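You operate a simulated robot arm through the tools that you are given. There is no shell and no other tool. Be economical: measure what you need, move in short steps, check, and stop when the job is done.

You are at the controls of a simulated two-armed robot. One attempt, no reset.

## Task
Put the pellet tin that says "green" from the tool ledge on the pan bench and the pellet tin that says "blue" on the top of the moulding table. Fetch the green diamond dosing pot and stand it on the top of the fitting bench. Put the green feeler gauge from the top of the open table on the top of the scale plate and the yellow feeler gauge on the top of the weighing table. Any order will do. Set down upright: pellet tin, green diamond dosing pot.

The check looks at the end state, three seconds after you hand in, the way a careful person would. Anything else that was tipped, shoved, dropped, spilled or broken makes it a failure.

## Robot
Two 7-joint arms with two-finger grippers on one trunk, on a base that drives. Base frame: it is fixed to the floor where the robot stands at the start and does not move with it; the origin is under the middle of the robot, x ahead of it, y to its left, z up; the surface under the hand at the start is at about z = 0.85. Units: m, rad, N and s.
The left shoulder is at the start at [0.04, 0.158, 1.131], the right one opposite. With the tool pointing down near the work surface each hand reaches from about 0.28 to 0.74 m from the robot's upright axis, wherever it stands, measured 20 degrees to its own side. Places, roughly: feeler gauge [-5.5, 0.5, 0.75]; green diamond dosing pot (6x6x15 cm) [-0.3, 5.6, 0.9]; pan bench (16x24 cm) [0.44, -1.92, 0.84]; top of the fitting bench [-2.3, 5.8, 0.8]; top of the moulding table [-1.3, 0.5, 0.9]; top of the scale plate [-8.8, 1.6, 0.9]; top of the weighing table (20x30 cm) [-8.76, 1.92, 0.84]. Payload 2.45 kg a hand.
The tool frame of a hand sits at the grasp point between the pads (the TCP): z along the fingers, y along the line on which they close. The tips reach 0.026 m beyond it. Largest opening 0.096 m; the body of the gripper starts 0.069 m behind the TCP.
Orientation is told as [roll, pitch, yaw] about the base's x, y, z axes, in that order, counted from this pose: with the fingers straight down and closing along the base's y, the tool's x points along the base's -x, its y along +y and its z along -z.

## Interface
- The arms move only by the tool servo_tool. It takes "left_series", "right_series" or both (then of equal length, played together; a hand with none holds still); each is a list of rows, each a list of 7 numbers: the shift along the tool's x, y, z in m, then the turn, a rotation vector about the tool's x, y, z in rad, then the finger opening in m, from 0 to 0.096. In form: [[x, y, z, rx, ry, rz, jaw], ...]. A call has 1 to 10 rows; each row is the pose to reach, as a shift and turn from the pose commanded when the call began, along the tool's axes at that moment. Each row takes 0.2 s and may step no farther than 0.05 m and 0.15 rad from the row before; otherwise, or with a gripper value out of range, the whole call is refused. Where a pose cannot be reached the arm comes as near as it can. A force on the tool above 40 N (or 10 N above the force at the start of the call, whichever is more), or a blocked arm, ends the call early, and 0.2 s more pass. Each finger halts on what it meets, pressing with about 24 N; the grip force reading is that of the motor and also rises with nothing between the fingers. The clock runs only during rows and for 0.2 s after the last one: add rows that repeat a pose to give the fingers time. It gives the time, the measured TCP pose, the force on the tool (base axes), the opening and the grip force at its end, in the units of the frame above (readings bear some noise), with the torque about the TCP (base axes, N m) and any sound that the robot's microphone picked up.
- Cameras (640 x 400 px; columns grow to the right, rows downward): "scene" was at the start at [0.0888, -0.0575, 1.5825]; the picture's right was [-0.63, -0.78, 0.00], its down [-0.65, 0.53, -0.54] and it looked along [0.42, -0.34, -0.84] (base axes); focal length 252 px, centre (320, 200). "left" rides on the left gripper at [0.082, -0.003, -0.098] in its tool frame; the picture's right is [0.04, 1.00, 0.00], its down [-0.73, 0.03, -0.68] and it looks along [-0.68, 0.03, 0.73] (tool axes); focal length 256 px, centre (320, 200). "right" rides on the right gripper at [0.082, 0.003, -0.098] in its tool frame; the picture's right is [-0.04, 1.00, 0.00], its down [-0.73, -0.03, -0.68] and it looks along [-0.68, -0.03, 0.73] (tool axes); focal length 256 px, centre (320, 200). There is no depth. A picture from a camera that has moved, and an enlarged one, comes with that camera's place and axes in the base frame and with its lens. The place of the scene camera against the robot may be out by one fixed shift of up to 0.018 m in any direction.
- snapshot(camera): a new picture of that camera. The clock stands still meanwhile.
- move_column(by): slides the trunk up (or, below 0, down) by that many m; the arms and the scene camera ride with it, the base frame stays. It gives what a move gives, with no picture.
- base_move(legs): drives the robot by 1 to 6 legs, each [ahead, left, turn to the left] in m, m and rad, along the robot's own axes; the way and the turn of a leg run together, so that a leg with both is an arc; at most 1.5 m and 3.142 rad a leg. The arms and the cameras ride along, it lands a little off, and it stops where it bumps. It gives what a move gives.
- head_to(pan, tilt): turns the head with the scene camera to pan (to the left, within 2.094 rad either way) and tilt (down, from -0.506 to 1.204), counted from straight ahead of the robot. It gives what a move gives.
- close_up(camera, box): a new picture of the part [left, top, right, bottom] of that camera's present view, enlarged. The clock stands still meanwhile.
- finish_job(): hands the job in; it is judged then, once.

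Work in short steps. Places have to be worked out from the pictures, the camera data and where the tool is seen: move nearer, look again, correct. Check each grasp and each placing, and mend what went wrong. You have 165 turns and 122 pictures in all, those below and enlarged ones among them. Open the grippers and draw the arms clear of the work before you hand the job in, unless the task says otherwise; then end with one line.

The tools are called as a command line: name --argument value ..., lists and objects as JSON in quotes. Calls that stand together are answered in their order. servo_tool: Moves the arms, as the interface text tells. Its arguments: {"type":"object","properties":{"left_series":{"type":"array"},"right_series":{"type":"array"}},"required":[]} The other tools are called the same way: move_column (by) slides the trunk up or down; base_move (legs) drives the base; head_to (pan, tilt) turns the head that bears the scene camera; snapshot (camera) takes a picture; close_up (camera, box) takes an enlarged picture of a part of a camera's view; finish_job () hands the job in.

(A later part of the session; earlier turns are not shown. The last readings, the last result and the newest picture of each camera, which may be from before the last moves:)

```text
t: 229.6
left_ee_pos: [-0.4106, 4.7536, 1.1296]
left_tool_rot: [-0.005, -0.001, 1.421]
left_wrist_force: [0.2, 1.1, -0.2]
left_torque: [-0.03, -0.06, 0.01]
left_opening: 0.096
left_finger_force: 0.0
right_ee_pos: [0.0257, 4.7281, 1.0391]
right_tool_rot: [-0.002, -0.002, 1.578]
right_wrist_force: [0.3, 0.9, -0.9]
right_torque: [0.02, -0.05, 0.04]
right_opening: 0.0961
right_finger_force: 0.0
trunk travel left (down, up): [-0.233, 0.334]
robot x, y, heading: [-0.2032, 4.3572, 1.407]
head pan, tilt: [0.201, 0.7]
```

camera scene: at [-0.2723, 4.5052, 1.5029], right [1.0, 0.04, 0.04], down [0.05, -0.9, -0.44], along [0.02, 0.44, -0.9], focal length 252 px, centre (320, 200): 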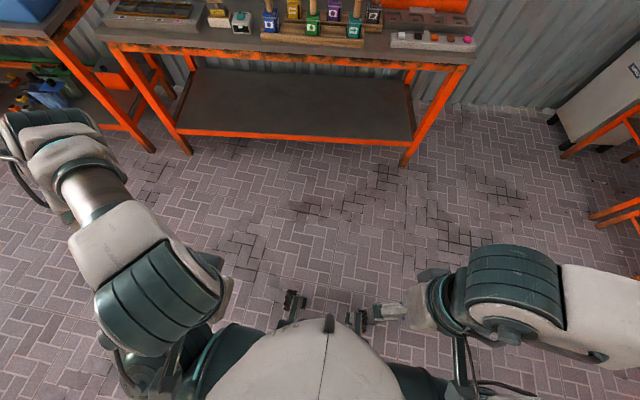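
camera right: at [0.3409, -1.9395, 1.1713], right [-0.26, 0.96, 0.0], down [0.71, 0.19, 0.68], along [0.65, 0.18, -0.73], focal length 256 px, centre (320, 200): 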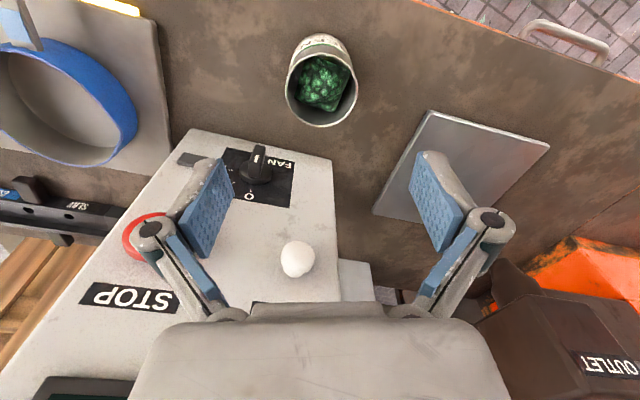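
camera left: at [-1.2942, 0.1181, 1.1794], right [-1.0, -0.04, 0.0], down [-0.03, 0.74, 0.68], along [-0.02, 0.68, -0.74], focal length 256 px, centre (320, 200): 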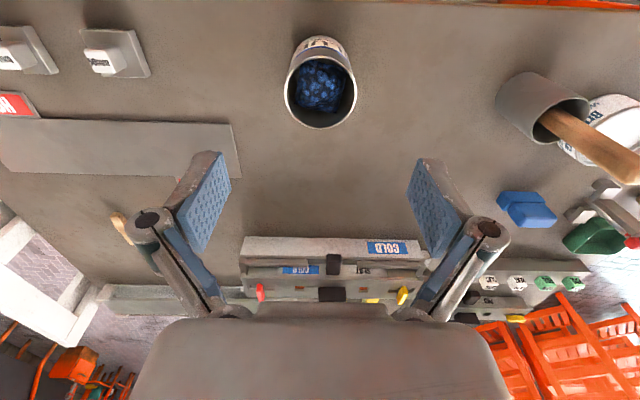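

Amplitude is falling. Keep waiting.

head_to --pan 0.2 --tilt 0.7

head_to --pan 0.2 --tilt 0.7

head_to --pan 0.2 --tilt 0.7

head_to --pan 0.2 --tilt 0.7

head_to --pan 0.2 --tilt 0.7

head_to --pan 0.2 --tilt 0.7

head_to --pan 0.2 --tilt 0.7

head_to --pan 0.2 --tilt 0.7

head_to --pan 0.2 --tilt 0.7

head_to --pan 0.2 --tilt 0.7

head_to --pan 0.2 --tilt 0.7

head_to --pan 0.2 --tilt 0.7

```text
t: 230.2
left_ee_pos: [-0.3561, 4.7455, 1.1387]
left_tool_rot: [0.037, -0.005, 1.412]
left_wrist_force: [0.4, -1.0, 0.4]
left_torque: [0.05, 0.14, -0.03]
left_opening: 0.0963
left_finger_force: 0.1
right_ee_pos: [0.0761, 4.7205, 1.0321]
right_tool_rot: [0.035, -0.01, 1.572]
right_wrist_force: [1.2, -0.8, 0.4]
right_torque: [0.0, 0.1, -0.05]
right_opening: 0.0959
right_finger_force: 0.0
trunk travel left (down, up): [-0.233, 0.334]
robot x, y, heading: [-0.1948, 4.3578, 1.408]
head pan, tilt: [0.201, 0.7]
```

```text
t: 230.8
left_ee_pos: [-0.3897, 4.7497, 1.1327]
left_tool_rot: [0.011, -0.001, 1.416]
left_wrist_force: [1.0, 0.1, 0.4]
left_torque: [0.0, 0.03, 0.02]
left_opening: 0.096
left_finger_force: 0.2
right_ee_pos: [0.0447, 4.7256, 1.0358]
right_tool_rot: [0.013, -0.003, 1.577]
right_wrist_force: [-0.5, -0.9, -0.5]
right_torque: [-0.05, 0.01, -0.03]
right_opening: 0.096
right_finger_force: 0.0
trunk travel left (down, up): [-0.233, 0.334]
robot x, y, heading: [-0.1948, 4.3537, 1.416]
head pan, tilt: [0.201, 0.7]
```

```text
t: 231.4
left_ee_pos: [-0.4197, 4.7548, 1.129]
left_tool_rot: [-0.011, -0.003, 1.42]
left_wrist_force: [-1.4, 0.1, -0.2]
left_torque: [0.0, -0.09, 0.0]
left_opening: 0.0957
left_finger_force: 0.2
right_ee_pos: [0.0169, 4.7301, 1.0389]
right_tool_rot: [-0.009, 0.001, 1.578]
right_wrist_force: [-0.3, -0.8, -0.3]
right_torque: [-0.01, -0.04, -0.04]
right_opening: 0.0963
right_finger_force: 0.1
trunk travel left (down, up): [-0.233, 0.334]
robot x, y, heading: [-0.2052, 4.3597, 1.412]
head pan, tilt: [0.201, 0.7]
```

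```text
t: 232.0
left_ee_pos: [-0.3664, 4.7468, 1.1376]
left_tool_rot: [0.028, -0.004, 1.414]
left_wrist_force: [0.9, 0.1, -0.2]
left_torque: [0.01, 0.06, -0.03]
left_opening: 0.096
left_finger_force: 0.0
right_ee_pos: [0.0674, 4.7224, 1.0334]
right_tool_rot: [0.028, -0.007, 1.574]
right_wrist_force: [1.5, 0.1, -0.1]
right_torque: [0.01, 0.04, -0.05]
right_opening: 0.0959
right_finger_force: 0.1
trunk travel left (down, up): [-0.233, 0.334]
robot x, y, heading: [-0.1961, 4.36, 1.412]
head pan, tilt: [0.201, 0.7]
```

```text
t: 232.6
left_ee_pos: [-0.3751, 4.7468, 1.1352]
left_tool_rot: [0.027, -0.004, 1.413]
left_wrist_force: [0.2, 0.4, 0.3]
left_torque: [0.0, 0.07, 0.0]
left_opening: 0.0958
left_finger_force: 0.0
right_ee_pos: [0.0584, 4.724, 1.0346]
right_tool_rot: [0.024, -0.005, 1.575]
right_wrist_force: [0.1, -0.6, -1.2]
right_torque: [0.0, 0.05, -0.04]
right_opening: 0.0959
right_finger_force: 0.1
trunk travel left (down, up): [-0.233, 0.334]
robot x, y, heading: [-0.1947, 4.3519, 1.416]
head pan, tilt: [0.201, 0.7]
```

```text
t: 233.2
left_ee_pos: [-0.4211, 4.7529, 1.1275]
left_tool_rot: [-0.011, -0.004, 1.419]
left_wrist_force: [-2.0, 0.2, -0.3]
left_torque: [-0.04, -0.12, 0.06]
left_opening: 0.0961
left_finger_force: 0.1
right_ee_pos: [0.0167, 4.7318, 1.0417]
right_tool_rot: [-0.008, 0.0, 1.58]
right_wrist_force: [-1.8, 0.7, 0.8]
right_torque: [-0.03, -0.05, -0.02]
right_opening: 0.0959
right_finger_force: 0.1
trunk travel left (down, up): [-0.233, 0.334]
robot x, y, heading: [-0.2069, 4.3558, 1.413]
head pan, tilt: [0.201, 0.7]
```

```text
t: 233.8
left_ee_pos: [-0.3807, 4.7484, 1.1352]
left_tool_rot: [0.018, -0.004, 1.416]
left_wrist_force: [0.0, 0.1, -0.2]
left_torque: [-0.02, 0.02, -0.03]
left_opening: 0.0958
left_finger_force: 0.1
right_ee_pos: [0.0525, 4.7249, 1.0356]
right_tool_rot: [0.018, -0.004, 1.575]
right_wrist_force: [0.0, 0.1, 0.0]
right_torque: [0.01, 0.04, -0.04]
right_opening: 0.0958
right_finger_force: 0.0
trunk travel left (down, up): [-0.233, 0.334]
robot x, y, heading: [-0.1974, 4.3526, 1.411]
head pan, tilt: [0.201, 0.7]
```

```text
t: 234.4
left_ee_pos: [-0.3636, 4.746, 1.1372]
left_tool_rot: [0.032, -0.003, 1.411]
left_wrist_force: [0.5, -0.4, -0.5]
left_torque: [-0.03, 0.05, -0.02]
left_opening: 0.0961
left_finger_force: 0.0
right_ee_pos: [0.0698, 4.7212, 1.0322]
right_tool_rot: [0.035, -0.008, 1.571]
right_wrist_force: [0.7, 0.1, 0.2]
right_torque: [-0.01, 0.05, -0.05]
right_opening: 0.096
right_finger_force: 0.0
trunk travel left (down, up): [-0.233, 0.334]
robot x, y, heading: [-0.1939, 4.3551, 1.412]
head pan, tilt: [0.201, 0.7]
```

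```text
t: 235.0
left_ee_pos: [-0.4142, 4.7534, 1.1286]
left_tool_rot: [-0.006, -0.001, 1.418]
left_wrist_force: [-0.8, 0.6, 0.8]
left_torque: [-0.01, -0.07, 0.04]
left_opening: 0.096
left_finger_force: 0.0
right_ee_pos: [0.0233, 4.73, 1.0386]
right_tool_rot: [-0.007, -0.001, 1.579]
right_wrist_force: [0.3, 0.0, 0.0]
right_torque: [0.02, -0.09, 0.02]
right_opening: 0.0959
right_finger_force: 0.1
trunk travel left (down, up): [-0.233, 0.334]
robot x, y, heading: [-0.2059, 4.3637, 1.411]
head pan, tilt: [0.201, 0.7]
```

```text
t: 235.6
left_ee_pos: [-0.3968, 4.7507, 1.1324]
left_tool_rot: [0.007, -0.003, 1.416]
left_wrist_force: [0.0, -0.5, -0.8]
left_torque: [0.03, -0.03, 0.03]
left_opening: 0.0962
left_finger_force: 0.1
right_ee_pos: [0.0387, 4.7267, 1.037]
right_tool_rot: [0.007, -0.002, 1.575]
right_wrist_force: [-0.4, -0.6, 0.1]
right_torque: [-0.01, -0.03, 0.05]
right_opening: 0.0957
right_finger_force: 0.1
trunk travel left (down, up): [-0.233, 0.334]
robot x, y, heading: [-0.2015, 4.3561, 1.409]
head pan, tilt: [0.201, 0.7]
```

```text
t: 236.2
left_ee_pos: [-0.3603, 4.7457, 1.1385]
left_tool_rot: [0.035, -0.003, 1.413]
left_wrist_force: [0.7, 0.0, -0.3]
left_torque: [-0.02, 0.05, -0.02]
left_opening: 0.0959
left_finger_force: 0.0
right_ee_pos: [0.0722, 4.7214, 1.0332]
right_tool_rot: [0.034, -0.005, 1.572]
right_wrist_force: [-0.1, -0.8, 0.3]
right_torque: [-0.01, 0.04, 0.0]
right_opening: 0.096
right_finger_force: 0.0
trunk travel left (down, up): [-0.233, 0.334]
robot x, y, heading: [-0.1922, 4.3573, 1.413]
head pan, tilt: [0.201, 0.7]
```

```text
t: 236.8
left_ee_pos: [-0.4027, 4.7511, 1.1303]
left_tool_rot: [0.004, -0.001, 1.415]
left_wrist_force: [-1.3, 0.4, 0.2]
left_torque: [-0.01, -0.07, 0.02]
left_opening: 0.0963
left_finger_force: 0.0
right_ee_pos: [0.0347, 4.7277, 1.0387]
right_tool_rot: [0.003, -0.002, 1.575]
right_wrist_force: [-0.8, 0.1, 0.1]
right_torque: [0.0, 0.03, 0.02]
right_opening: 0.0958
right_finger_force: 0.0
trunk travel left (down, up): [-0.233, 0.334]
robot x, y, heading: [-0.2001, 4.3579, 1.414]
head pan, tilt: [0.201, 0.7]
```

Head-call waiting damps very slowly; servo holding damped faster earlier. Try it at this amplitude.

servo_tool --left_series '[[0, 0, 0, 0, 0, 0, 0.096], [0, 0, 0, 0, 0, 0, 0.096], [0, 0, 0, 0, 0, 0, 0.096], [0, 0, 0, 0, 0, 0, 0.096], [0, 0, 0, 0, 0, 0, 0.096], [0, 0, 0, 0, 0, 0, 0.096], [0, 0, 0, 0, 0, 0, 0.096], [0, 0, 0, 0, 0, 0, 0.096], [0, 0, 0, 0, 0, 0, 0.096], [0, 0, 0, 0, 0, 0, 0.096]]' --right_series '[[0, 0, 0, 0, 0, 0, 0.096], [0, 0, 0, 0, 0, 0, 0.096], [0, 0, 0, 0, 0, 0, 0.096], [0, 0, 0, 0, 0, 0, 0.096], [0, 0, 0, 0, 0, 0, 0.096], [0, 0, 0, 0, 0, 0, 0.096], [0, 0, 0, 0, 0, 0, 0.096], [0, 0, 0, 0, 0, 0, 0.096], [0, 0, 0, 0, 0, 0, 0.096], [0, 0, 0, 0, 0, 0, 0.096]]'

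servo_tool --left_series '[[0, 0, 0, 0, 0, 0, 0.096], [0, 0, 0, 0, 0, 0, 0.096], [0, 0, 0, 0, 0, 0, 0.096], [0, 0, 0, 0, 0, 0, 0.096], [0, 0, 0, 0, 0, 0, 0.096], [0, 0, 0, 0, 0, 0, 0.096], [0, 0, 0, 0, 0, 0, 0.096], [0, 0, 0, 0, 0, 0, 0.096], [0, 0, 0, 0, 0, 0, 0.096], [0, 0, 0, 0, 0, 0, 0.096]]' --right_series '[[0, 0, 0, 0, 0, 0, 0.096], [0, 0, 0, 0, 0, 0, 0.096], [0, 0, 0, 0, 0, 0, 0.096], [0, 0, 0, 0, 0, 0, 0.096], [0, 0, 0, 0, 0, 0, 0.096], [0, 0, 0, 0, 0, 0, 0.096], [0, 0, 0, 0, 0, 0, 0.096], [0, 0, 0, 0, 0, 0, 0.096], [0, 0, 0, 0, 0, 0, 0.096], [0, 0, 0, 0, 0, 0, 0.096]]'

servo_tool --left_series '[[0, 0, 0, 0, 0, 0, 0.096], [0, 0, 0, 0, 0, 0, 0.096], [0, 0, 0, 0, 0, 0, 0.096], [0, 0, 0, 0, 0, 0, 0.096], [0, 0, 0, 0, 0, 0, 0.096], [0, 0, 0, 0, 0, 0, 0.096], [0, 0, 0, 0, 0, 0, 0.096], [0, 0, 0, 0, 0, 0, 0.096], [0, 0, 0, 0, 0, 0, 0.096], [0, 0, 0, 0, 0, 0, 0.096]]' --right_series '[[0, 0, 0, 0, 0, 0, 0.096], [0, 0, 0, 0, 0, 0, 0.096], [0, 0, 0, 0, 0, 0, 0.096], [0, 0, 0, 0, 0, 0, 0.096], [0, 0, 0, 0, 0, 0, 0.096], [0, 0, 0, 0, 0, 0, 0.096], [0, 0, 0, 0, 0, 0, 0.096], [0, 0, 0, 0, 0, 0, 0.096], [0, 0, 0, 0, 0, 0, 0.096], [0, 0, 0, 0, 0, 0, 0.096]]'

servo_tool --left_series '[[0, 0, 0, 0, 0, 0, 0.096]]'

servo_tool --left_series '[[0, 0, 0, 0, 0, 0, 0.096]]'

```text
t: 239.0
left_ee_pos: [-0.383, 4.749, 1.135]
left_tool_rot: [0.018, -0.004, 1.415]
left_wrist_force: [0.5, -0.4, 0.2]
left_torque: [-0.01, 0.04, 0.02]
left_opening: 0.0963
left_finger_force: 0.0
right_ee_pos: [0.0507, 4.724, 1.0351]
right_tool_rot: [0.018, -0.004, 1.575]
right_wrist_force: [0.0, 1.4, 0.4]
right_torque: [0.0, -0.03, -0.02]
right_opening: 0.0961
right_finger_force: 0.1
trunk travel left (down, up): [-0.233, 0.334]
robot x, y, heading: [-0.1999, 4.3568, 1.415]
head pan, tilt: [0.201, 0.7]
```

```text
t: 241.2
left_ee_pos: [-0.3885, 4.7494, 1.1339]
left_tool_rot: [0.015, -0.002, 1.416]
left_wrist_force: [-0.1, -0.8, -0.5]
left_torque: [-0.02, -0.01, -0.02]
left_opening: 0.0962
left_finger_force: 0.0
right_ee_pos: [0.0472, 4.7255, 1.0368]
right_tool_rot: [0.013, -0.005, 1.574]
right_wrist_force: [-0.3, 0.2, 0.4]
right_torque: [-0.02, -0.01, 0.04]
right_opening: 0.0961
right_finger_force: 0.1
trunk travel left (down, up): [-0.233, 0.334]
robot x, y, heading: [-0.1988, 4.3568, 1.412]
head pan, tilt: [0.201, 0.7]
```

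```text
t: 243.4
left_ee_pos: [-0.3935, 4.7512, 1.1323]
left_tool_rot: [0.009, -0.002, 1.415]
left_wrist_force: [-0.2, 0.3, -0.3]
left_torque: [0.02, -0.01, 0.01]
left_opening: 0.0958
left_finger_force: 0.0
right_ee_pos: [0.0404, 4.7267, 1.0375]
right_tool_rot: [0.008, -0.003, 1.576]
right_wrist_force: [0.4, -0.4, -0.4]
right_torque: [-0.02, -0.03, -0.01]
right_opening: 0.096
right_finger_force: 0.2
trunk travel left (down, up): [-0.233, 0.334]
robot x, y, heading: [-0.1982, 4.3569, 1.409]
head pan, tilt: [0.201, 0.7]
```

```text
t: 243.8
left_ee_pos: [-0.3894, 4.7496, 1.1341]
left_tool_rot: [0.012, -0.002, 1.415]
left_wrist_force: [-0.5, 0.4, -0.3]
left_torque: [0.0, -0.02, -0.02]
left_opening: 0.0961
left_finger_force: 0.0
right_ee_pos: [0.0472, 4.727, 1.0368]
right_tool_rot: [0.013, -0.004, 1.576]
right_wrist_force: [0.6, -1.2, 0.0]
right_torque: [0.02, -0.02, 0.0]
right_opening: 0.0959
right_finger_force: 0.1
trunk travel left (down, up): [-0.233, 0.334]
robot x, y, heading: [-0.1933, 4.3582, 1.415]
head pan, tilt: [0.201, 0.7]
```

```text
t: 244.2
left_ee_pos: [-0.3842, 4.7482, 1.1346]
left_tool_rot: [0.017, -0.004, 1.416]
left_wrist_force: [0.0, 0.9, 0.5]
left_torque: [-0.01, -0.02, 0.0]
left_opening: 0.0959
left_finger_force: 0.0
right_ee_pos: [0.0502, 4.7249, 1.0359]
right_tool_rot: [0.016, -0.001, 1.575]
right_wrist_force: [-0.3, -0.4, -0.5]
right_torque: [0.03, 0.0, 0.01]
right_opening: 0.096
right_finger_force: 0.0
trunk travel left (down, up): [-0.233, 0.334]
robot x, y, heading: [-0.1978, 4.3599, 1.41]
head pan, tilt: [0.201, 0.7]
```

Settled: holding with both-arm servo calls damps the sway well. I'll use that after every drive. Now inspect the bench.

close_up --camera "scene" --box '[140, 60, 500, 285]'

```text
1.78 times, centred on (320, 172) of scene
camera zoom: at [-0.1751, 4.5088, 1.5366], right [1.0, 0.04, -0.01], down [0.02, -0.65, -0.76], along [-0.04, 0.76, -0.65], focal length 448 px, centre (320, 249)
```

zoom: 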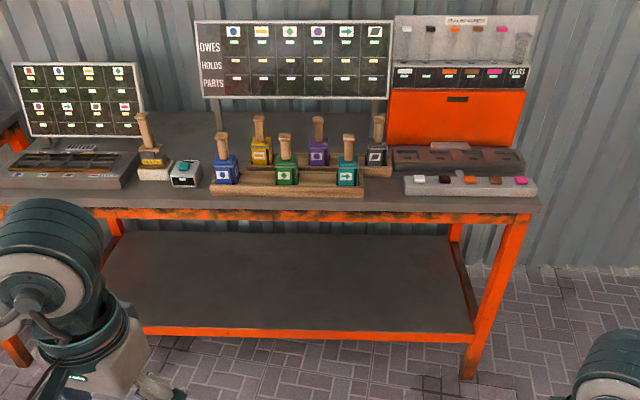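

Green diamond pot is the middle one of the front rack, ≈[-0.32, 5.57]. I raise the right hand, square up the heading and drive to y≈5.0, then hold to settle.

servo_tool --left_series '[[0, 0, -0.02, 0, 0, 0, 0.096], [0, 0, -0.04, 0, 0, 0, 0.096], [0, 0, -0.06, 0, 0, 0, 0.096], [0, 0, -0.06, 0, 0, 0, 0.096]]' --right_series '[[0, -0.01, -0.04, 0, 0, 0, 0.096], [0, -0.02, -0.08, 0, 0, 0, 0.096], [0, -0.03, -0.12, 0, 0, 0, 0.096], [0, -0.04, -0.15, 0, 0, 0, 0.096]]'

base_move --legs '[[0, 0, 0.16], [0.6, 0, 0]]'

servo_tool --left_series '[[0, 0, 0, 0, 0, 0, 0.096], [0, 0, 0, 0, 0, 0, 0.096], [0, 0, 0, 0, 0, 0, 0.096], [0, 0, 0, 0, 0, 0, 0.096], [0, 0, 0, 0, 0, 0, 0.096], [0, 0, 0, 0, 0, 0, 0.096], [0, 0, 0, 0, 0, 0, 0.096], [0, 0, 0, 0, 0, 0, 0.096], [0, 0, 0, 0, 0, 0, 0.096], [0, 0, 0, 0, 0, 0, 0.096]]' --right_series '[[0, 0, 0, 0, 0, 0, 0.096], [0, 0, 0, 0, 0, 0, 0.096], [0, 0, 0, 0, 0, 0, 0.096], [0, 0, 0, 0, 0, 0, 0.096], [0, 0, 0, 0, 0, 0, 0.096], [0, 0, 0, 0, 0, 0, 0.096], [0, 0, 0, 0, 0, 0, 0.096], [0, 0, 0, 0, 0, 0, 0.096], [0, 0, 0, 0, 0, 0, 0.096], [0, 0, 0, 0, 0, 0, 0.096]]'

snapshot --camera "left"

snapshot --camera "scene"

```text
t: 245.2
left_ee_pos: [-0.4001, 4.7504, 1.1919]
left_tool_rot: [0.003, -0.003, 1.418]
left_wrist_force: [-0.7, 0.6, -0.3]
left_torque: [-0.03, -0.03, -0.03]
left_opening: 0.096
left_finger_force: 0.1
right_ee_pos: [0.078, 4.7282, 1.1873]
right_tool_rot: [0.004, -0.004, 1.58]
right_wrist_force: [0.3, -0.2, -0.5]
right_torque: [0.01, -0.01, 0.0]
right_opening: 0.096
right_finger_force: 0.1
trunk travel left (down, up): [-0.233, 0.334]
robot x, y, heading: [-0.2017, 4.3582, 1.411]
head pan, tilt: [0.201, 0.7]
```

```text
t: 249.3
left_ee_pos: [-0.4224, 5.3182, 1.1963]
left_tool_rot: [0.022, -0.005, 1.554]
left_wrist_force: [0.5, 1.0, 0.5]
left_torque: [-0.01, 0.04, 0.03]
left_opening: 0.0961
left_finger_force: 0.2
right_ee_pos: [0.0547, 5.3587, 1.1832]
right_tool_rot: [0.021, -0.005, 1.713]
right_wrist_force: [1.1, 1.3, -0.1]
right_torque: [-0.02, 0.01, 0.0]
right_opening: 0.0961
right_finger_force: 0.0
trunk travel left (down, up): [-0.233, 0.334]
robot x, y, heading: [-0.1932, 4.9564, 1.554]
head pan, tilt: [0.201, 0.7]
```

```text
t: 251.5
left_ee_pos: [-0.4362, 5.3139, 1.194]
left_tool_rot: [0.01, -0.006, 1.554]
left_wrist_force: [-0.5, 0.1, 0.3]
left_torque: [-0.02, -0.03, -0.01]
left_opening: 0.0963
left_finger_force: 0.2
right_ee_pos: [0.0396, 5.3568, 1.1888]
right_tool_rot: [0.01, -0.005, 1.714]
right_wrist_force: [0.2, 1.1, 0.5]
right_torque: [0.01, -0.04, -0.05]
right_opening: 0.096
right_finger_force: 0.1
trunk travel left (down, up): [-0.233, 0.334]
robot x, y, heading: [-0.1918, 4.9571, 1.549]
head pan, tilt: [0.201, 0.7]
```

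```text
60 pictures are left
camera left: at [-0.4339, 5.2313, 1.2913], right [-1.0, -0.02, 0.01], down [-0.01, 0.73, 0.68], along [-0.02, 0.68, -0.73], focal length 256 px, centre (320, 200)
```

left: 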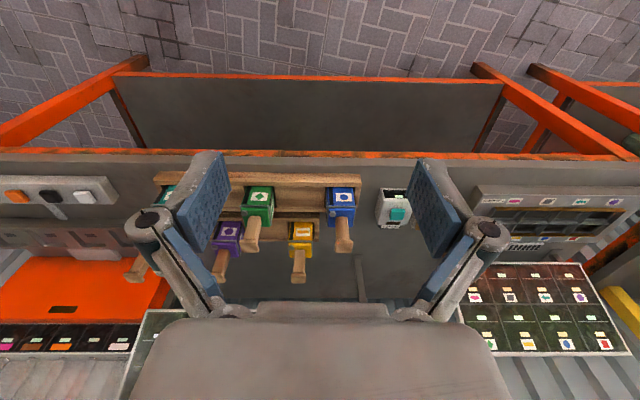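

```text
59 pictures are left
camera scene: at [-0.2097, 5.1082, 1.5365], right [0.98, 0.18, 0.0], down [0.12, -0.64, -0.76], along [-0.14, 0.75, -0.65], focal length 252 px, centre (320, 200)
```

scene: 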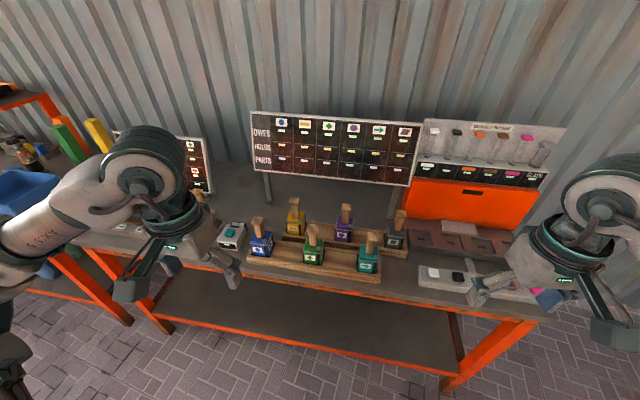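

Pot axis ≈[-0.324, 5.595], stem top ≈1.02, body top ≈0.92. I'll grip the wooden stem. Move the left hand above it first.

servo_tool --left_series '[[-0.035, -0.013, 0, 0.005, 0, -0.017, 0.06], [-0.07, -0.026, 0, 0.005, 0, -0.017, 0.06], [-0.105, -0.039, 0, 0.005, 0, -0.017, 0.06], [-0.14, -0.052, 0, 0.005, 0, -0.017, 0.06], [-0.175, -0.066, 0.0, 0.005, 0, -0.017, 0.06], [-0.21, -0.08, 0.02, 0.005, 0, -0.017, 0.06], [-0.245, -0.093, 0.04, 0.005, 0, -0.017, 0.06], [-0.27, -0.102, 0.06, 0.005, 0, -0.017, 0.06], [-0.283, -0.107, 0.08, 0.005, 0, -0.017, 0.06], [-0.283, -0.107, 0.08, 0.005, 0, -0.017, 0.06]]'

servo_tool --left_series '[[0, 0, 0, 0, 0, 0, 0.06], [0, 0, 0, 0, 0, 0, 0.06], [0, 0, 0, 0, 0, 0, 0.06], [0, 0, 0, 0, 0, 0, 0.06], [0, 0, 0, 0, 0, 0, 0.06], [0, 0, 0, 0, 0, 0, 0.06], [0, 0, 0, 0, 0, 0, 0.06], [0, 0, 0, 0, 0, 0, 0.06], [0, 0, 0, 0, 0, 0, 0.06], [0, 0, 0, 0, 0, 0, 0.06]]' --right_series '[[0, 0, 0, 0, 0, 0, 0.096], [0, 0, 0, 0, 0, 0, 0.096], [0, 0, 0, 0, 0, 0, 0.096], [0, 0, 0, 0, 0, 0, 0.096], [0, 0, 0, 0, 0, 0, 0.096], [0, 0, 0, 0, 0, 0, 0.096], [0, 0, 0, 0, 0, 0, 0.096], [0, 0, 0, 0, 0, 0, 0.096], [0, 0, 0, 0, 0, 0, 0.096], [0, 0, 0, 0, 0, 0, 0.096]]'

snapshot --camera "left"

close_up --camera "scene" --box '[200, 150, 440, 300]'

```text
t: 253.7
left_ee_pos: [-0.3206, 5.5987, 1.1173]
left_tool_rot: [0.009, -0.008, 1.57]
left_wrist_force: [0.3, -1.1, 0.2]
left_torque: [-0.01, -0.01, 0.02]
left_opening: 0.0601
left_finger_force: 0.0
right_ee_pos: [0.0434, 5.3567, 1.1877]
right_tool_rot: [0.015, -0.006, 1.713]
right_wrist_force: [0.1, 0.2, 0.6]
right_torque: [0.0, -0.01, 0.01]
right_opening: 0.096
right_finger_force: 0.2
trunk travel left (down, up): [-0.233, 0.334]
robot x, y, heading: [-0.1907, 4.9539, 1.547]
head pan, tilt: [0.201, 0.7]
```

```text
t: 255.9
left_ee_pos: [-0.319, 5.5991, 1.1146]
left_tool_rot: [0.009, -0.005, 1.571]
left_wrist_force: [-1.1, 0.3, -0.2]
left_torque: [0.01, 0.03, -0.01]
left_opening: 0.0599
left_finger_force: 0.1
right_ee_pos: [0.0443, 5.3586, 1.1872]
right_tool_rot: [0.014, -0.007, 1.715]
right_wrist_force: [0.1, -0.9, 0.2]
right_torque: [-0.02, 0.0, 0.0]
right_opening: 0.0959
right_finger_force: 0.1
trunk travel left (down, up): [-0.233, 0.334]
robot x, y, heading: [-0.1904, 4.9559, 1.551]
head pan, tilt: [0.201, 0.7]
```

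```text
58 pictures are left
camera left: at [-0.3153, 5.5162, 1.2138], right [-1.0, -0.04, 0.01], down [-0.02, 0.73, 0.68], along [-0.03, 0.68, -0.73], focal length 256 px, centre (320, 200)
```

left: 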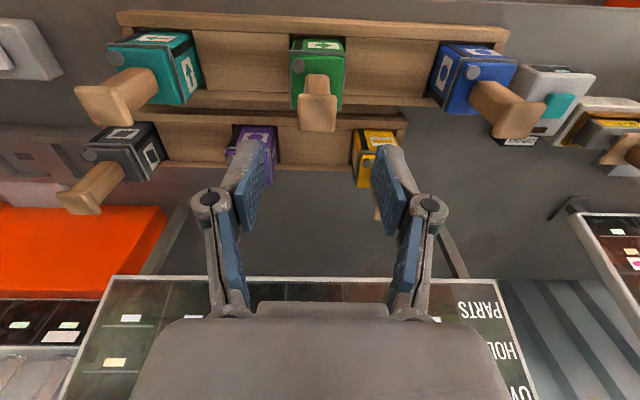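

```text
2.67 times, centred on (320, 225) of scene
camera zoom: at [-0.2017, 5.1099, 1.5364], right [0.98, 0.18, 0.0], down [0.11, -0.64, -0.76], along [-0.14, 0.75, -0.65], focal length 672 px, centre (320, 133)
```

zoom: 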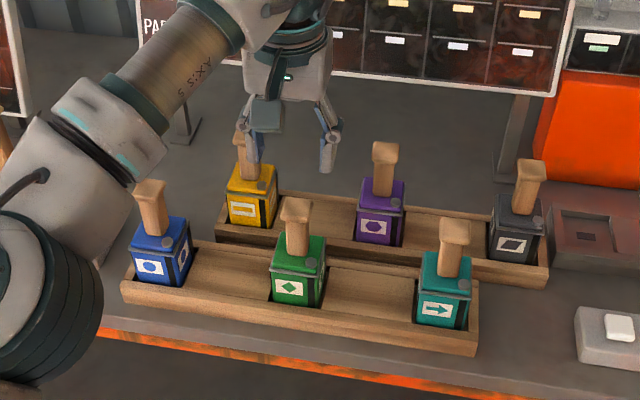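

Aligned within a few mm. Descend around the stem to TCP z≈0.968.

servo_tool --left_series '[[-0.004, -0.001, 0.03, 0.008, 0.005, 0, 0.06], [-0.004, -0.001, 0.06, 0.008, 0.005, 0, 0.06], [-0.004, -0.001, 0.09, 0.008, 0.005, 0, 0.06], [-0.004, -0.001, 0.115, 0.008, 0.005, 0, 0.06], [-0.004, -0.001, 0.125, 0.008, 0.005, 0, 0.06], [-0.004, -0.001, 0.125, 0.008, 0.005, 0, 0.06]]'

snapshot --camera "left"

close_up --camera "scene" --box '[220, 170, 420, 295]'

```text
t: 257.3
left_ee_pos: [-0.3213, 5.6007, 0.9903]
left_tool_rot: [0.0, -0.002, 1.572]
left_wrist_force: [0.4, -0.3, -0.4]
left_torque: [0.0, 0.0, 0.02]
left_opening: 0.06
left_finger_force: 0.1
right_ee_pos: [0.0452, 5.3581, 1.187]
right_tool_rot: [0.014, -0.006, 1.715]
right_wrist_force: [0.9, -0.2, 0.2]
right_torque: [-0.01, -0.01, -0.02]
right_opening: 0.0958
right_finger_force: 0.0
trunk travel left (down, up): [-0.233, 0.334]
robot x, y, heading: [-0.1926, 4.9582, 1.548]
head pan, tilt: [0.201, 0.7]
```

```text
56 pictures are left
camera left: at [-0.317, 5.5186, 1.0885], right [-1.0, -0.04, 0.0], down [-0.03, 0.73, 0.68], along [-0.03, 0.68, -0.73], focal length 256 px, centre (320, 200)
```

left: 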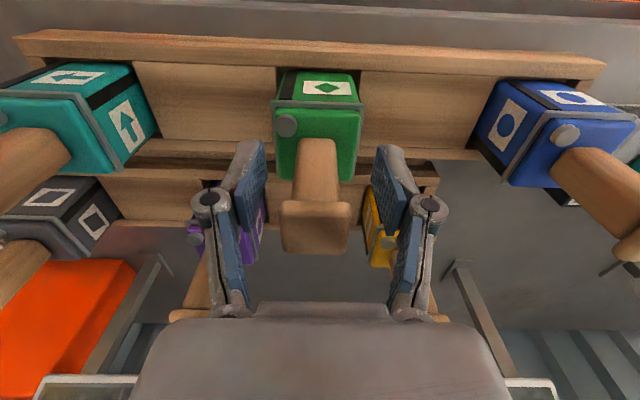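

```text
3.20 times, centred on (320, 232) of scene
camera zoom: at [-0.2022, 5.1099, 1.5364], right [0.98, 0.18, 0.0], down [0.12, -0.64, -0.76], along [-0.14, 0.75, -0.65], focal length 806 px, centre (320, 96)
```

zoom: 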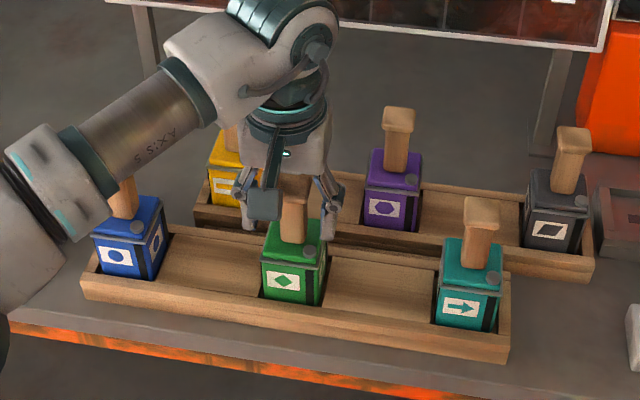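

Stem is centred between the fingers. Down another 18 mm and close.

servo_tool --left_series '[[0, 0, 0.01, 0, 0, 0, 0.06], [0, 0, 0.018, 0, 0, 0, 0.06], [0, 0, 0.018, 0, 0, 0, 0.06], [0, 0, 0.018, 0, 0, 0, 0.045], [0, 0, 0.018, 0, 0, 0, 0.03], [0, 0, 0.018, 0, 0, 0, 0.015], [0, 0, 0.018, 0, 0, 0, 0.01], [0, 0, 0.018, 0, 0, 0, 0.01]]'

snapshot --camera "left"

```text
t: 259.1
left_ee_pos: [-0.3198, 5.6004, 0.973]
left_tool_rot: [0.0, -0.003, 1.57]
left_wrist_force: [0.2, -0.2, 0.5]
left_torque: [0.03, 0.02, -0.02]
left_opening: 0.0238
left_finger_force: 23.4
right_ee_pos: [0.0452, 5.3577, 1.1864]
right_tool_rot: [0.014, -0.007, 1.713]
right_wrist_force: [-0.9, 0.8, 0.0]
right_torque: [0.0, 0.01, 0.01]
right_opening: 0.0961
right_finger_force: 0.1
trunk travel left (down, up): [-0.233, 0.334]
robot x, y, heading: [-0.1909, 4.9556, 1.552]
head pan, tilt: [0.201, 0.7]
```

```text
54 pictures are left
camera left: at [-0.3165, 5.518, 1.0703], right [-1.0, -0.04, 0.0], down [-0.03, 0.73, 0.68], along [-0.03, 0.68, -0.73], focal length 256 px, centre (320, 200)
```

left: 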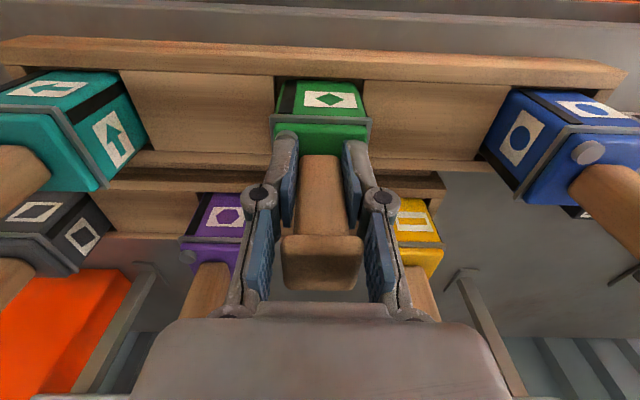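

Gripped (24 mm stem). Lift straight up, then draw back.

servo_tool --left_series '[[0, 0, -0.02, 0, 0, 0, 0.01], [0, 0, -0.05, 0, 0, 0, 0.01], [0, 0, -0.08, 0, 0, 0, 0.01], [0, 0, -0.12, 0, 0, 0, 0.01], [0, 0, -0.16, 0, 0, 0, 0.01], [0, 0, -0.2, 0, 0, 0, 0.01], [0.03, 0, -0.23, 0, 0, 0, 0.01], [0.07, 0, -0.25, 0, 0, 0, 0.01], [0.11, 0, -0.25, 0, 0, 0, 0.01], [0.15, 0, -0.25, 0, 0, 0, 0.01]]'

servo_tool --left_series '[[0.04, 0, 0, 0, 0, 0, 0.01], [0.08, 0, 0, 0, 0, 0, 0.01], [0.1, 0.02, 0, 0, 0, 0, 0.01], [0.1, 0.02, 0, 0, 0, 0, 0.01]]'

snapshot --camera "scene"

```text
t: 261.3
left_ee_pos: [-0.3268, 5.4502, 1.223]
left_tool_rot: [-0.002, -0.003, 1.573]
left_wrist_force: [-0.2, 0.0, -4.6]
left_torque: [-0.02, -0.03, 0.0]
left_opening: 0.0241
left_finger_force: 24.1
left hand out of reach, approached as far as the arm can: row 6
right_ee_pos: [0.0411, 5.3566, 1.1873]
right_tool_rot: [0.011, -0.008, 1.714]
right_wrist_force: [-0.1, -0.1, 0.5]
right_torque: [0.03, -0.05, -0.01]
right_opening: 0.096
right_finger_force: 0.1
trunk travel left (down, up): [-0.233, 0.334]
robot x, y, heading: [-0.1907, 4.9556, 1.552]
head pan, tilt: [0.201, 0.7]
```

```text
t: 262.3
left_ee_pos: [-0.3446, 5.3525, 1.2213]
left_tool_rot: [0.0, 0.0, 1.572]
left_wrist_force: [-0.7, 1.1, -3.5]
left_torque: [-0.02, 0.0, 0.02]
left_opening: 0.0235
left_finger_force: 24.3
right_ee_pos: [0.0424, 5.3587, 1.187]
right_tool_rot: [0.013, -0.006, 1.717]
right_wrist_force: [0.7, 0.6, 0.9]
right_torque: [-0.01, -0.04, 0.0]
right_opening: 0.0961
right_finger_force: 0.1
trunk travel left (down, up): [-0.233, 0.334]
robot x, y, heading: [-0.1906, 4.9578, 1.553]
head pan, tilt: [0.201, 0.7]
```

```text
53 pictures are left
camera scene: at [-0.205, 5.1098, 1.5363], right [0.98, 0.18, 0.0], down [0.12, -0.64, -0.76], along [-0.14, 0.75, -0.65], focal length 252 px, centre (320, 200)
```

scene: 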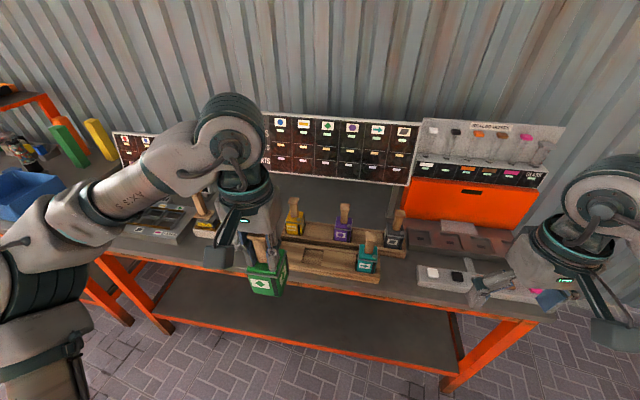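

Pot held upright. I back off from the bench, hold to settle, and look left along the benches.

base_move --legs '[[-0.3, 0, 0]]'

head_to --pan 1.0 --tilt 0.45

servo_tool --left_series '[[0, 0, 0, 0, 0, 0, 0.01], [0, 0, 0, 0, 0, 0, 0.01], [0, 0, 0, 0, 0, 0, 0.01], [0, 0, 0, 0, 0, 0, 0.01], [0, 0, 0, 0, 0, 0, 0.01], [0, 0, 0, 0, 0, 0, 0.01]]' --right_series '[[0, 0, 0, 0, 0, 0, 0.096], [0, 0, 0, 0, 0, 0, 0.096], [0, 0, 0, 0, 0, 0, 0.096], [0, 0, 0, 0, 0, 0, 0.096], [0, 0, 0, 0, 0, 0, 0.096], [0, 0, 0, 0, 0, 0, 0.096]]'

snapshot --camera "scene"

```text
t: 264.3
left_ee_pos: [-0.3485, 5.0475, 1.2215]
left_tool_rot: [0.0, 0.0, 1.579]
left_wrist_force: [0.2, 0.6, -3.9]
left_torque: [-0.03, 0.01, -0.01]
left_opening: 0.0238
left_finger_force: 24.0
right_ee_pos: [0.0374, 5.0555, 1.1868]
right_tool_rot: [0.013, -0.005, 1.722]
right_wrist_force: [0.3, 0.2, -0.3]
right_torque: [0.03, -0.03, -0.05]
right_opening: 0.0959
right_finger_force: 0.0
trunk travel left (down, up): [-0.233, 0.334]
robot x, y, heading: [-0.1973, 4.6523, 1.561]
head pan, tilt: [0.201, 0.7]
```

```text
t: 265.5
left_ee_pos: [-0.3507, 5.041, 1.2233]
left_tool_rot: [0.001, -0.004, 1.578]
left_wrist_force: [-0.1, -0.1, -3.3]
left_torque: [-0.02, -0.03, 0.01]
left_opening: 0.0234
left_finger_force: 24.2
right_ee_pos: [0.0367, 5.0506, 1.1889]
right_tool_rot: [0.012, -0.008, 1.72]
right_wrist_force: [0.5, -0.2, 0.0]
right_torque: [-0.03, 0.0, -0.03]
right_opening: 0.0961
right_finger_force: 0.2
trunk travel left (down, up): [-0.233, 0.334]
robot x, y, heading: [-0.1979, 4.6507, 1.554]
head pan, tilt: [1.0, 0.45]
```

```text
t: 266.9
left_ee_pos: [-0.35, 5.0419, 1.2237]
left_tool_rot: [0.0, -0.005, 1.575]
left_wrist_force: [0.0, -0.7, -3.9]
left_torque: [-0.02, -0.01, 0.01]
left_opening: 0.0237
left_finger_force: 23.8
right_ee_pos: [0.0363, 5.0512, 1.1892]
right_tool_rot: [0.012, -0.007, 1.721]
right_wrist_force: [-0.6, -0.9, 0.7]
right_torque: [0.02, -0.03, 0.0]
right_opening: 0.0966
right_finger_force: 0.1
trunk travel left (down, up): [-0.233, 0.334]
robot x, y, heading: [-0.1962, 4.6499, 1.559]
head pan, tilt: [1.0, 0.45]
```

```text
52 pictures are left
camera scene: at [-0.2698, 4.7714, 1.5588], right [0.55, 0.83, 0.0], down [0.36, -0.24, -0.9], along [-0.75, 0.49, -0.44], focal length 252 px, centre (320, 200)
```

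scene: 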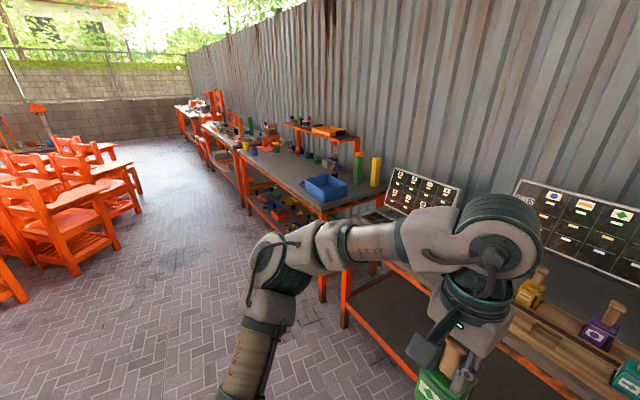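

The fitting bench spans x≈-1.3…-2.9, front edge y≈5.46; chairs are clear of my path. I go left in two stages with holds.

base_move --legs '[[0, 0.8, 0]]'

servo_tool --left_series '[[0, 0, 0, 0, 0, 0, 0.01], [0, 0, 0, 0, 0, 0, 0.01], [0, 0, 0, 0, 0, 0, 0.01], [0, 0, 0, 0, 0, 0, 0.01], [0, 0, 0, 0, 0, 0, 0.01], [0, 0, 0, 0, 0, 0, 0.01], [0, 0, 0, 0, 0, 0, 0.01], [0, 0, 0, 0, 0, 0, 0.01]]' --right_series '[[0, 0, 0, 0, 0, 0, 0.096], [0, 0, 0, 0, 0, 0, 0.096], [0, 0, 0, 0, 0, 0, 0.096], [0, 0, 0, 0, 0, 0, 0.096], [0, 0, 0, 0, 0, 0, 0.096], [0, 0, 0, 0, 0, 0, 0.096], [0, 0, 0, 0, 0, 0, 0.096], [0, 0, 0, 0, 0, 0, 0.096]]'

base_move --legs '[[0, 0.8, 0]]'

servo_tool --left_series '[[0, 0, 0, 0, 0, 0, 0.01], [0, 0, 0, 0, 0, 0, 0.01], [0, 0, 0, 0, 0, 0, 0.01], [0, 0, 0, 0, 0, 0, 0.01], [0, 0, 0, 0, 0, 0, 0.01], [0, 0, 0, 0, 0, 0, 0.01], [0, 0, 0, 0, 0, 0, 0.01], [0, 0, 0, 0, 0, 0, 0.01]]' --right_series '[[0, 0, 0, 0, 0, 0, 0.096], [0, 0, 0, 0, 0, 0, 0.096], [0, 0, 0, 0, 0, 0, 0.096], [0, 0, 0, 0, 0, 0, 0.096], [0, 0, 0, 0, 0, 0, 0.096], [0, 0, 0, 0, 0, 0, 0.096], [0, 0, 0, 0, 0, 0, 0.096], [0, 0, 0, 0, 0, 0, 0.096]]'

head_to --pan 0.2 --tilt 0.6

snapshot --camera "scene"

```text
t: 271.2
left_ee_pos: [-1.1608, 5.0469, 1.2239]
left_tool_rot: [0.0, -0.006, 1.586]
left_wrist_force: [0.2, 0.5, -4.1]
left_torque: [-0.05, 0.01, -0.02]
left_opening: 0.0236
left_finger_force: 24.3
right_ee_pos: [-0.7734, 5.0594, 1.189]
right_tool_rot: [0.012, -0.008, 1.731]
right_wrist_force: [0.4, 0.2, 0.1]
right_torque: [-0.03, 0.02, 0.0]
right_opening: 0.0961
right_finger_force: 0.0
trunk travel left (down, up): [-0.233, 0.334]
robot x, y, heading: [-1.0024, 4.6573, 1.567]
head pan, tilt: [1.0, 0.45]
```

```text
t: 273.0
left_ee_pos: [-1.1614, 5.0444, 1.2241]
left_tool_rot: [0.001, -0.008, 1.586]
left_wrist_force: [-0.2, -0.2, -2.7]
left_torque: [-0.04, -0.02, -0.02]
left_opening: 0.0237
left_finger_force: 23.8
right_ee_pos: [-0.7737, 5.0566, 1.1908]
right_tool_rot: [0.011, -0.013, 1.733]
right_wrist_force: [0.0, 0.4, -0.5]
right_torque: [0.0, -0.02, -0.03]
right_opening: 0.0958
right_finger_force: 0.1
trunk travel left (down, up): [-0.233, 0.334]
robot x, y, heading: [-1.0001, 4.6562, 1.571]
head pan, tilt: [1.0, 0.45]
```

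```text
t: 277.3
left_ee_pos: [-1.9606, 5.0455, 1.2254]
left_tool_rot: [0.001, -0.006, 1.587]
left_wrist_force: [-0.5, 0.5, -4.2]
left_torque: [-0.01, 0.01, 0.0]
left_opening: 0.0239
left_finger_force: 24.1
right_ee_pos: [-1.5729, 5.059, 1.1911]
right_tool_rot: [0.012, -0.012, 1.731]
right_wrist_force: [0.3, -0.1, 0.8]
right_torque: [-0.01, -0.03, -0.02]
right_opening: 0.0959
right_finger_force: 0.0
trunk travel left (down, up): [-0.233, 0.334]
robot x, y, heading: [-1.7988, 4.6577, 1.566]
head pan, tilt: [1.0, 0.45]
```

```text
t: 279.1
left_ee_pos: [-1.9602, 5.043, 1.2262]
left_tool_rot: [0.001, -0.01, 1.588]
left_wrist_force: [0.4, -0.7, -4.0]
left_torque: [-0.03, -0.01, 0.01]
left_opening: 0.0237
left_finger_force: 24.2
right_ee_pos: [-1.5745, 5.0564, 1.1918]
right_tool_rot: [0.011, -0.015, 1.731]
right_wrist_force: [-0.4, -0.4, -0.3]
right_torque: [0.0, 0.02, -0.03]
right_opening: 0.0961
right_finger_force: 0.1
trunk travel left (down, up): [-0.233, 0.334]
robot x, y, heading: [-1.8021, 4.6587, 1.571]
head pan, tilt: [1.0, 0.45]
```

```text
t: 280.2
left_ee_pos: [-1.9594, 5.0443, 1.2261]
left_tool_rot: [0.0, -0.01, 1.588]
left_wrist_force: [0.4, 0.4, -2.9]
left_torque: [-0.08, 0.0, 0.0]
left_opening: 0.024
left_finger_force: 24.0
right_ee_pos: [-1.5727, 5.0561, 1.1922]
right_tool_rot: [0.011, -0.018, 1.732]
right_wrist_force: [0.1, -0.6, -0.1]
right_torque: [0.01, 0.02, -0.01]
right_opening: 0.0961
right_finger_force: 0.0
trunk travel left (down, up): [-0.233, 0.334]
robot x, y, heading: [-1.8016, 4.661, 1.565]
head pan, tilt: [0.201, 0.6]
```

```text
51 pictures are left
camera scene: at [-1.817, 4.8169, 1.5451], right [0.98, 0.2, 0.0], down [0.11, -0.56, -0.82], along [-0.16, 0.81, -0.57], focal length 252 px, centre (320, 200)
```

scene: 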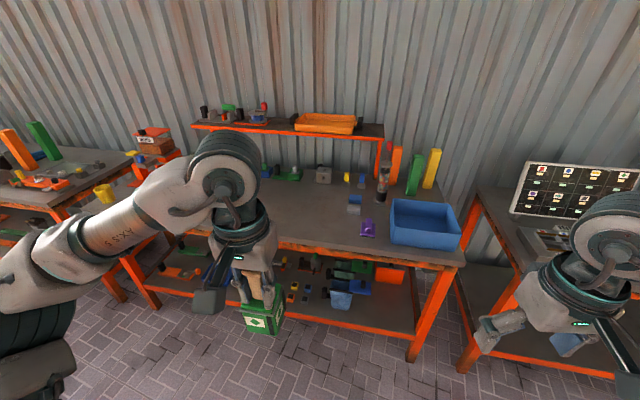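

Bench in front; a free patch lies around [-2.08, 5.66]. Drive ahead 0.4 and hold.

base_move --legs '[[0.4, 0, 0]]'

servo_tool --left_series '[[0, 0, 0, 0, 0, 0, 0.01], [0, 0, 0, 0, 0, 0, 0.01], [0, 0, 0, 0, 0, 0, 0.01], [0, 0, 0, 0, 0, 0, 0.01], [0, 0, 0, 0, 0, 0, 0.01], [0, 0, 0, 0, 0, 0, 0.01], [0, 0, 0, 0, 0, 0, 0.01], [0, 0, 0, 0, 0, 0, 0.01]]' --right_series '[[0, 0, 0, 0, 0, 0, 0.096], [0, 0, 0, 0, 0, 0, 0.096], [0, 0, 0, 0, 0, 0, 0.096], [0, 0, 0, 0, 0, 0, 0.096], [0, 0, 0, 0, 0, 0, 0.096], [0, 0, 0, 0, 0, 0, 0.096], [0, 0, 0, 0, 0, 0, 0.096], [0, 0, 0, 0, 0, 0, 0.096]]'

snapshot --camera "left"

snapshot --camera "scene"

```text
t: 282.7
left_ee_pos: [-1.959, 5.4537, 1.2273]
left_tool_rot: [0.0, -0.01, 1.588]
left_wrist_force: [-0.7, 0.9, -3.8]
left_torque: [-0.05, 0.0, 0.01]
left_opening: 0.0237
left_finger_force: 24.2
right_ee_pos: [-1.5723, 5.465, 1.1913]
right_tool_rot: [0.011, -0.015, 1.73]
right_wrist_force: [0.1, -0.4, 0.3]
right_torque: [-0.01, -0.01, 0.05]
right_opening: 0.096
right_finger_force: 0.1
trunk travel left (down, up): [-0.233, 0.334]
robot x, y, heading: [-1.7978, 5.0705, 1.562]
head pan, tilt: [0.201, 0.6]
```

```text
t: 284.5
left_ee_pos: [-1.9584, 5.4514, 1.2277]
left_tool_rot: [0.0, -0.014, 1.588]
left_wrist_force: [1.0, 0.2, -3.3]
left_torque: [-0.06, 0.0, 0.0]
left_opening: 0.0238
left_finger_force: 23.9
right_ee_pos: [-1.572, 5.4637, 1.1924]
right_tool_rot: [0.01, -0.018, 1.73]
right_wrist_force: [0.4, 1.1, -0.6]
right_torque: [-0.03, 0.0, -0.02]
right_opening: 0.0962
right_finger_force: 0.0
trunk travel left (down, up): [-0.233, 0.334]
robot x, y, heading: [-1.7987, 5.0696, 1.568]
head pan, tilt: [0.201, 0.6]
```

```text
50 pictures are left
camera left: at [-1.9533, 5.3666, 1.3241], right [-1.0, -0.06, 0.0], down [-0.04, 0.72, 0.69], along [-0.04, 0.69, -0.73], focal length 256 px, centre (320, 200)
```

left: 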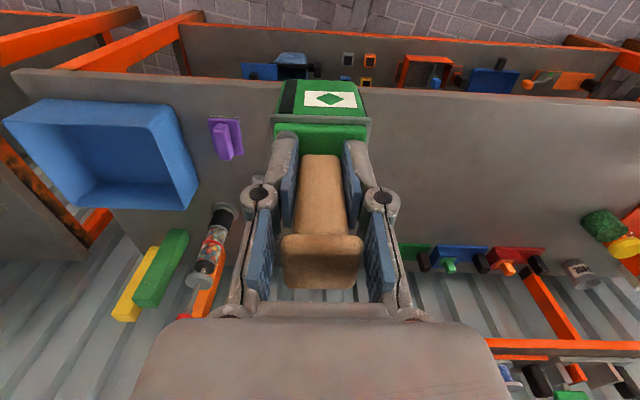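

```text
49 pictures are left
camera scene: at [-1.8149, 5.2269, 1.5451], right [0.98, 0.19, 0.0], down [0.11, -0.56, -0.82], along [-0.16, 0.81, -0.57], focal length 252 px, centre (320, 200)
```

scene: 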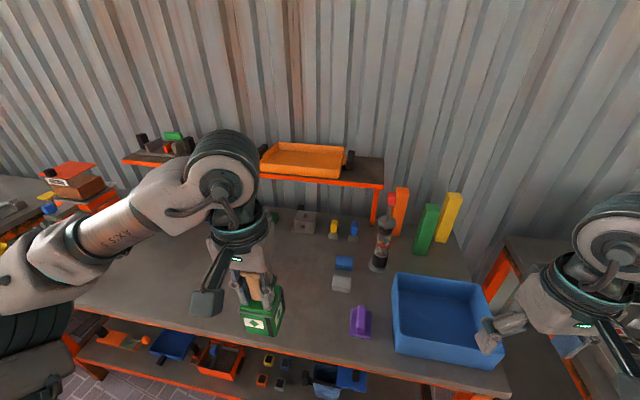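

Area around [-2.05, 5.63] is free. Bring the pot over it and part-way down.

servo_tool --left_series '[[-0.03, 0.015, 0, 0, 0.007, 0, 0.01], [-0.06, 0.03, 0, 0, 0.014, 0, 0.01], [-0.09, 0.045, 0.01, 0, 0.014, 0, 0.01], [-0.12, 0.06, 0.03, 0, 0.014, 0, 0.01], [-0.15, 0.075, 0.05, 0, 0.014, 0, 0.01], [-0.17, 0.083, 0.08, 0, 0.014, 0, 0.01], [-0.18, 0.087, 0.12, 0, 0.014, 0, 0.01], [-0.18, 0.087, 0.16, 0, 0.014, 0, 0.01], [-0.18, 0.087, 0.2, 0, 0.014, 0, 0.01], [-0.18, 0.087, 0.22, 0, 0.014, 0, 0.01]]'

servo_tool --left_series '[[0, 0, 0, 0, 0, 0, 0.01], [0, 0, 0, 0, 0, 0, 0.01], [0, 0, 0, 0, 0, 0, 0.01], [0, 0, 0, 0, 0, 0, 0.01]]' --right_series '[[0, 0, 0, 0, 0, 0, 0.096], [0, 0, 0, 0, 0, 0, 0.096], [0, 0, 0, 0, 0, 0, 0.096], [0, 0, 0, 0, 0, 0, 0.096]]'

close_up --camera "scene" --box '[120, 150, 400, 325]'

```text
t: 286.7
left_ee_pos: [-2.0488, 5.6319, 1.0093]
left_tool_rot: [-0.002, 0.001, 1.588]
left_wrist_force: [-1.0, 0.4, -4.2]
left_torque: [-0.02, -0.01, 0.0]
left_opening: 0.0238
left_finger_force: 23.9
right_ee_pos: [-1.5736, 5.463, 1.194]
right_tool_rot: [0.009, -0.017, 1.73]
right_wrist_force: [-0.2, 0.2, -0.2]
right_torque: [0.02, -0.01, -0.01]
right_opening: 0.096
right_finger_force: 0.1
trunk travel left (down, up): [-0.233, 0.334]
robot x, y, heading: [-1.8015, 5.0698, 1.567]
head pan, tilt: [0.201, 0.6]
```

```text
t: 287.7
left_ee_pos: [-2.0471, 5.6327, 1.0087]
left_tool_rot: [-0.002, 0.004, 1.588]
left_wrist_force: [0.1, -0.6, -3.4]
left_torque: [-0.04, 0.01, 0.02]
left_opening: 0.0237
left_finger_force: 24.3
right_ee_pos: [-1.5721, 5.463, 1.1922]
right_tool_rot: [0.009, -0.018, 1.729]
right_wrist_force: [-0.3, -0.1, 0.4]
right_torque: [-0.02, 0.01, 0.0]
right_opening: 0.0961
right_finger_force: 0.0
trunk travel left (down, up): [-0.233, 0.334]
robot x, y, heading: [-1.8026, 5.0704, 1.566]
head pan, tilt: [0.201, 0.6]
```

```text
2.29 times, centred on (260, 238) of scene
camera zoom: at [-1.8157, 5.2281, 1.5449], right [0.98, 0.19, 0.0], down [0.11, -0.56, -0.82], along [-0.16, 0.81, -0.57], focal length 576 px, centre (457, 114)
```

zoom: 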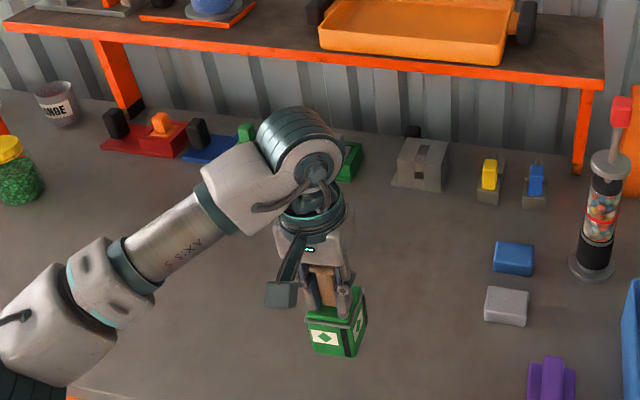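

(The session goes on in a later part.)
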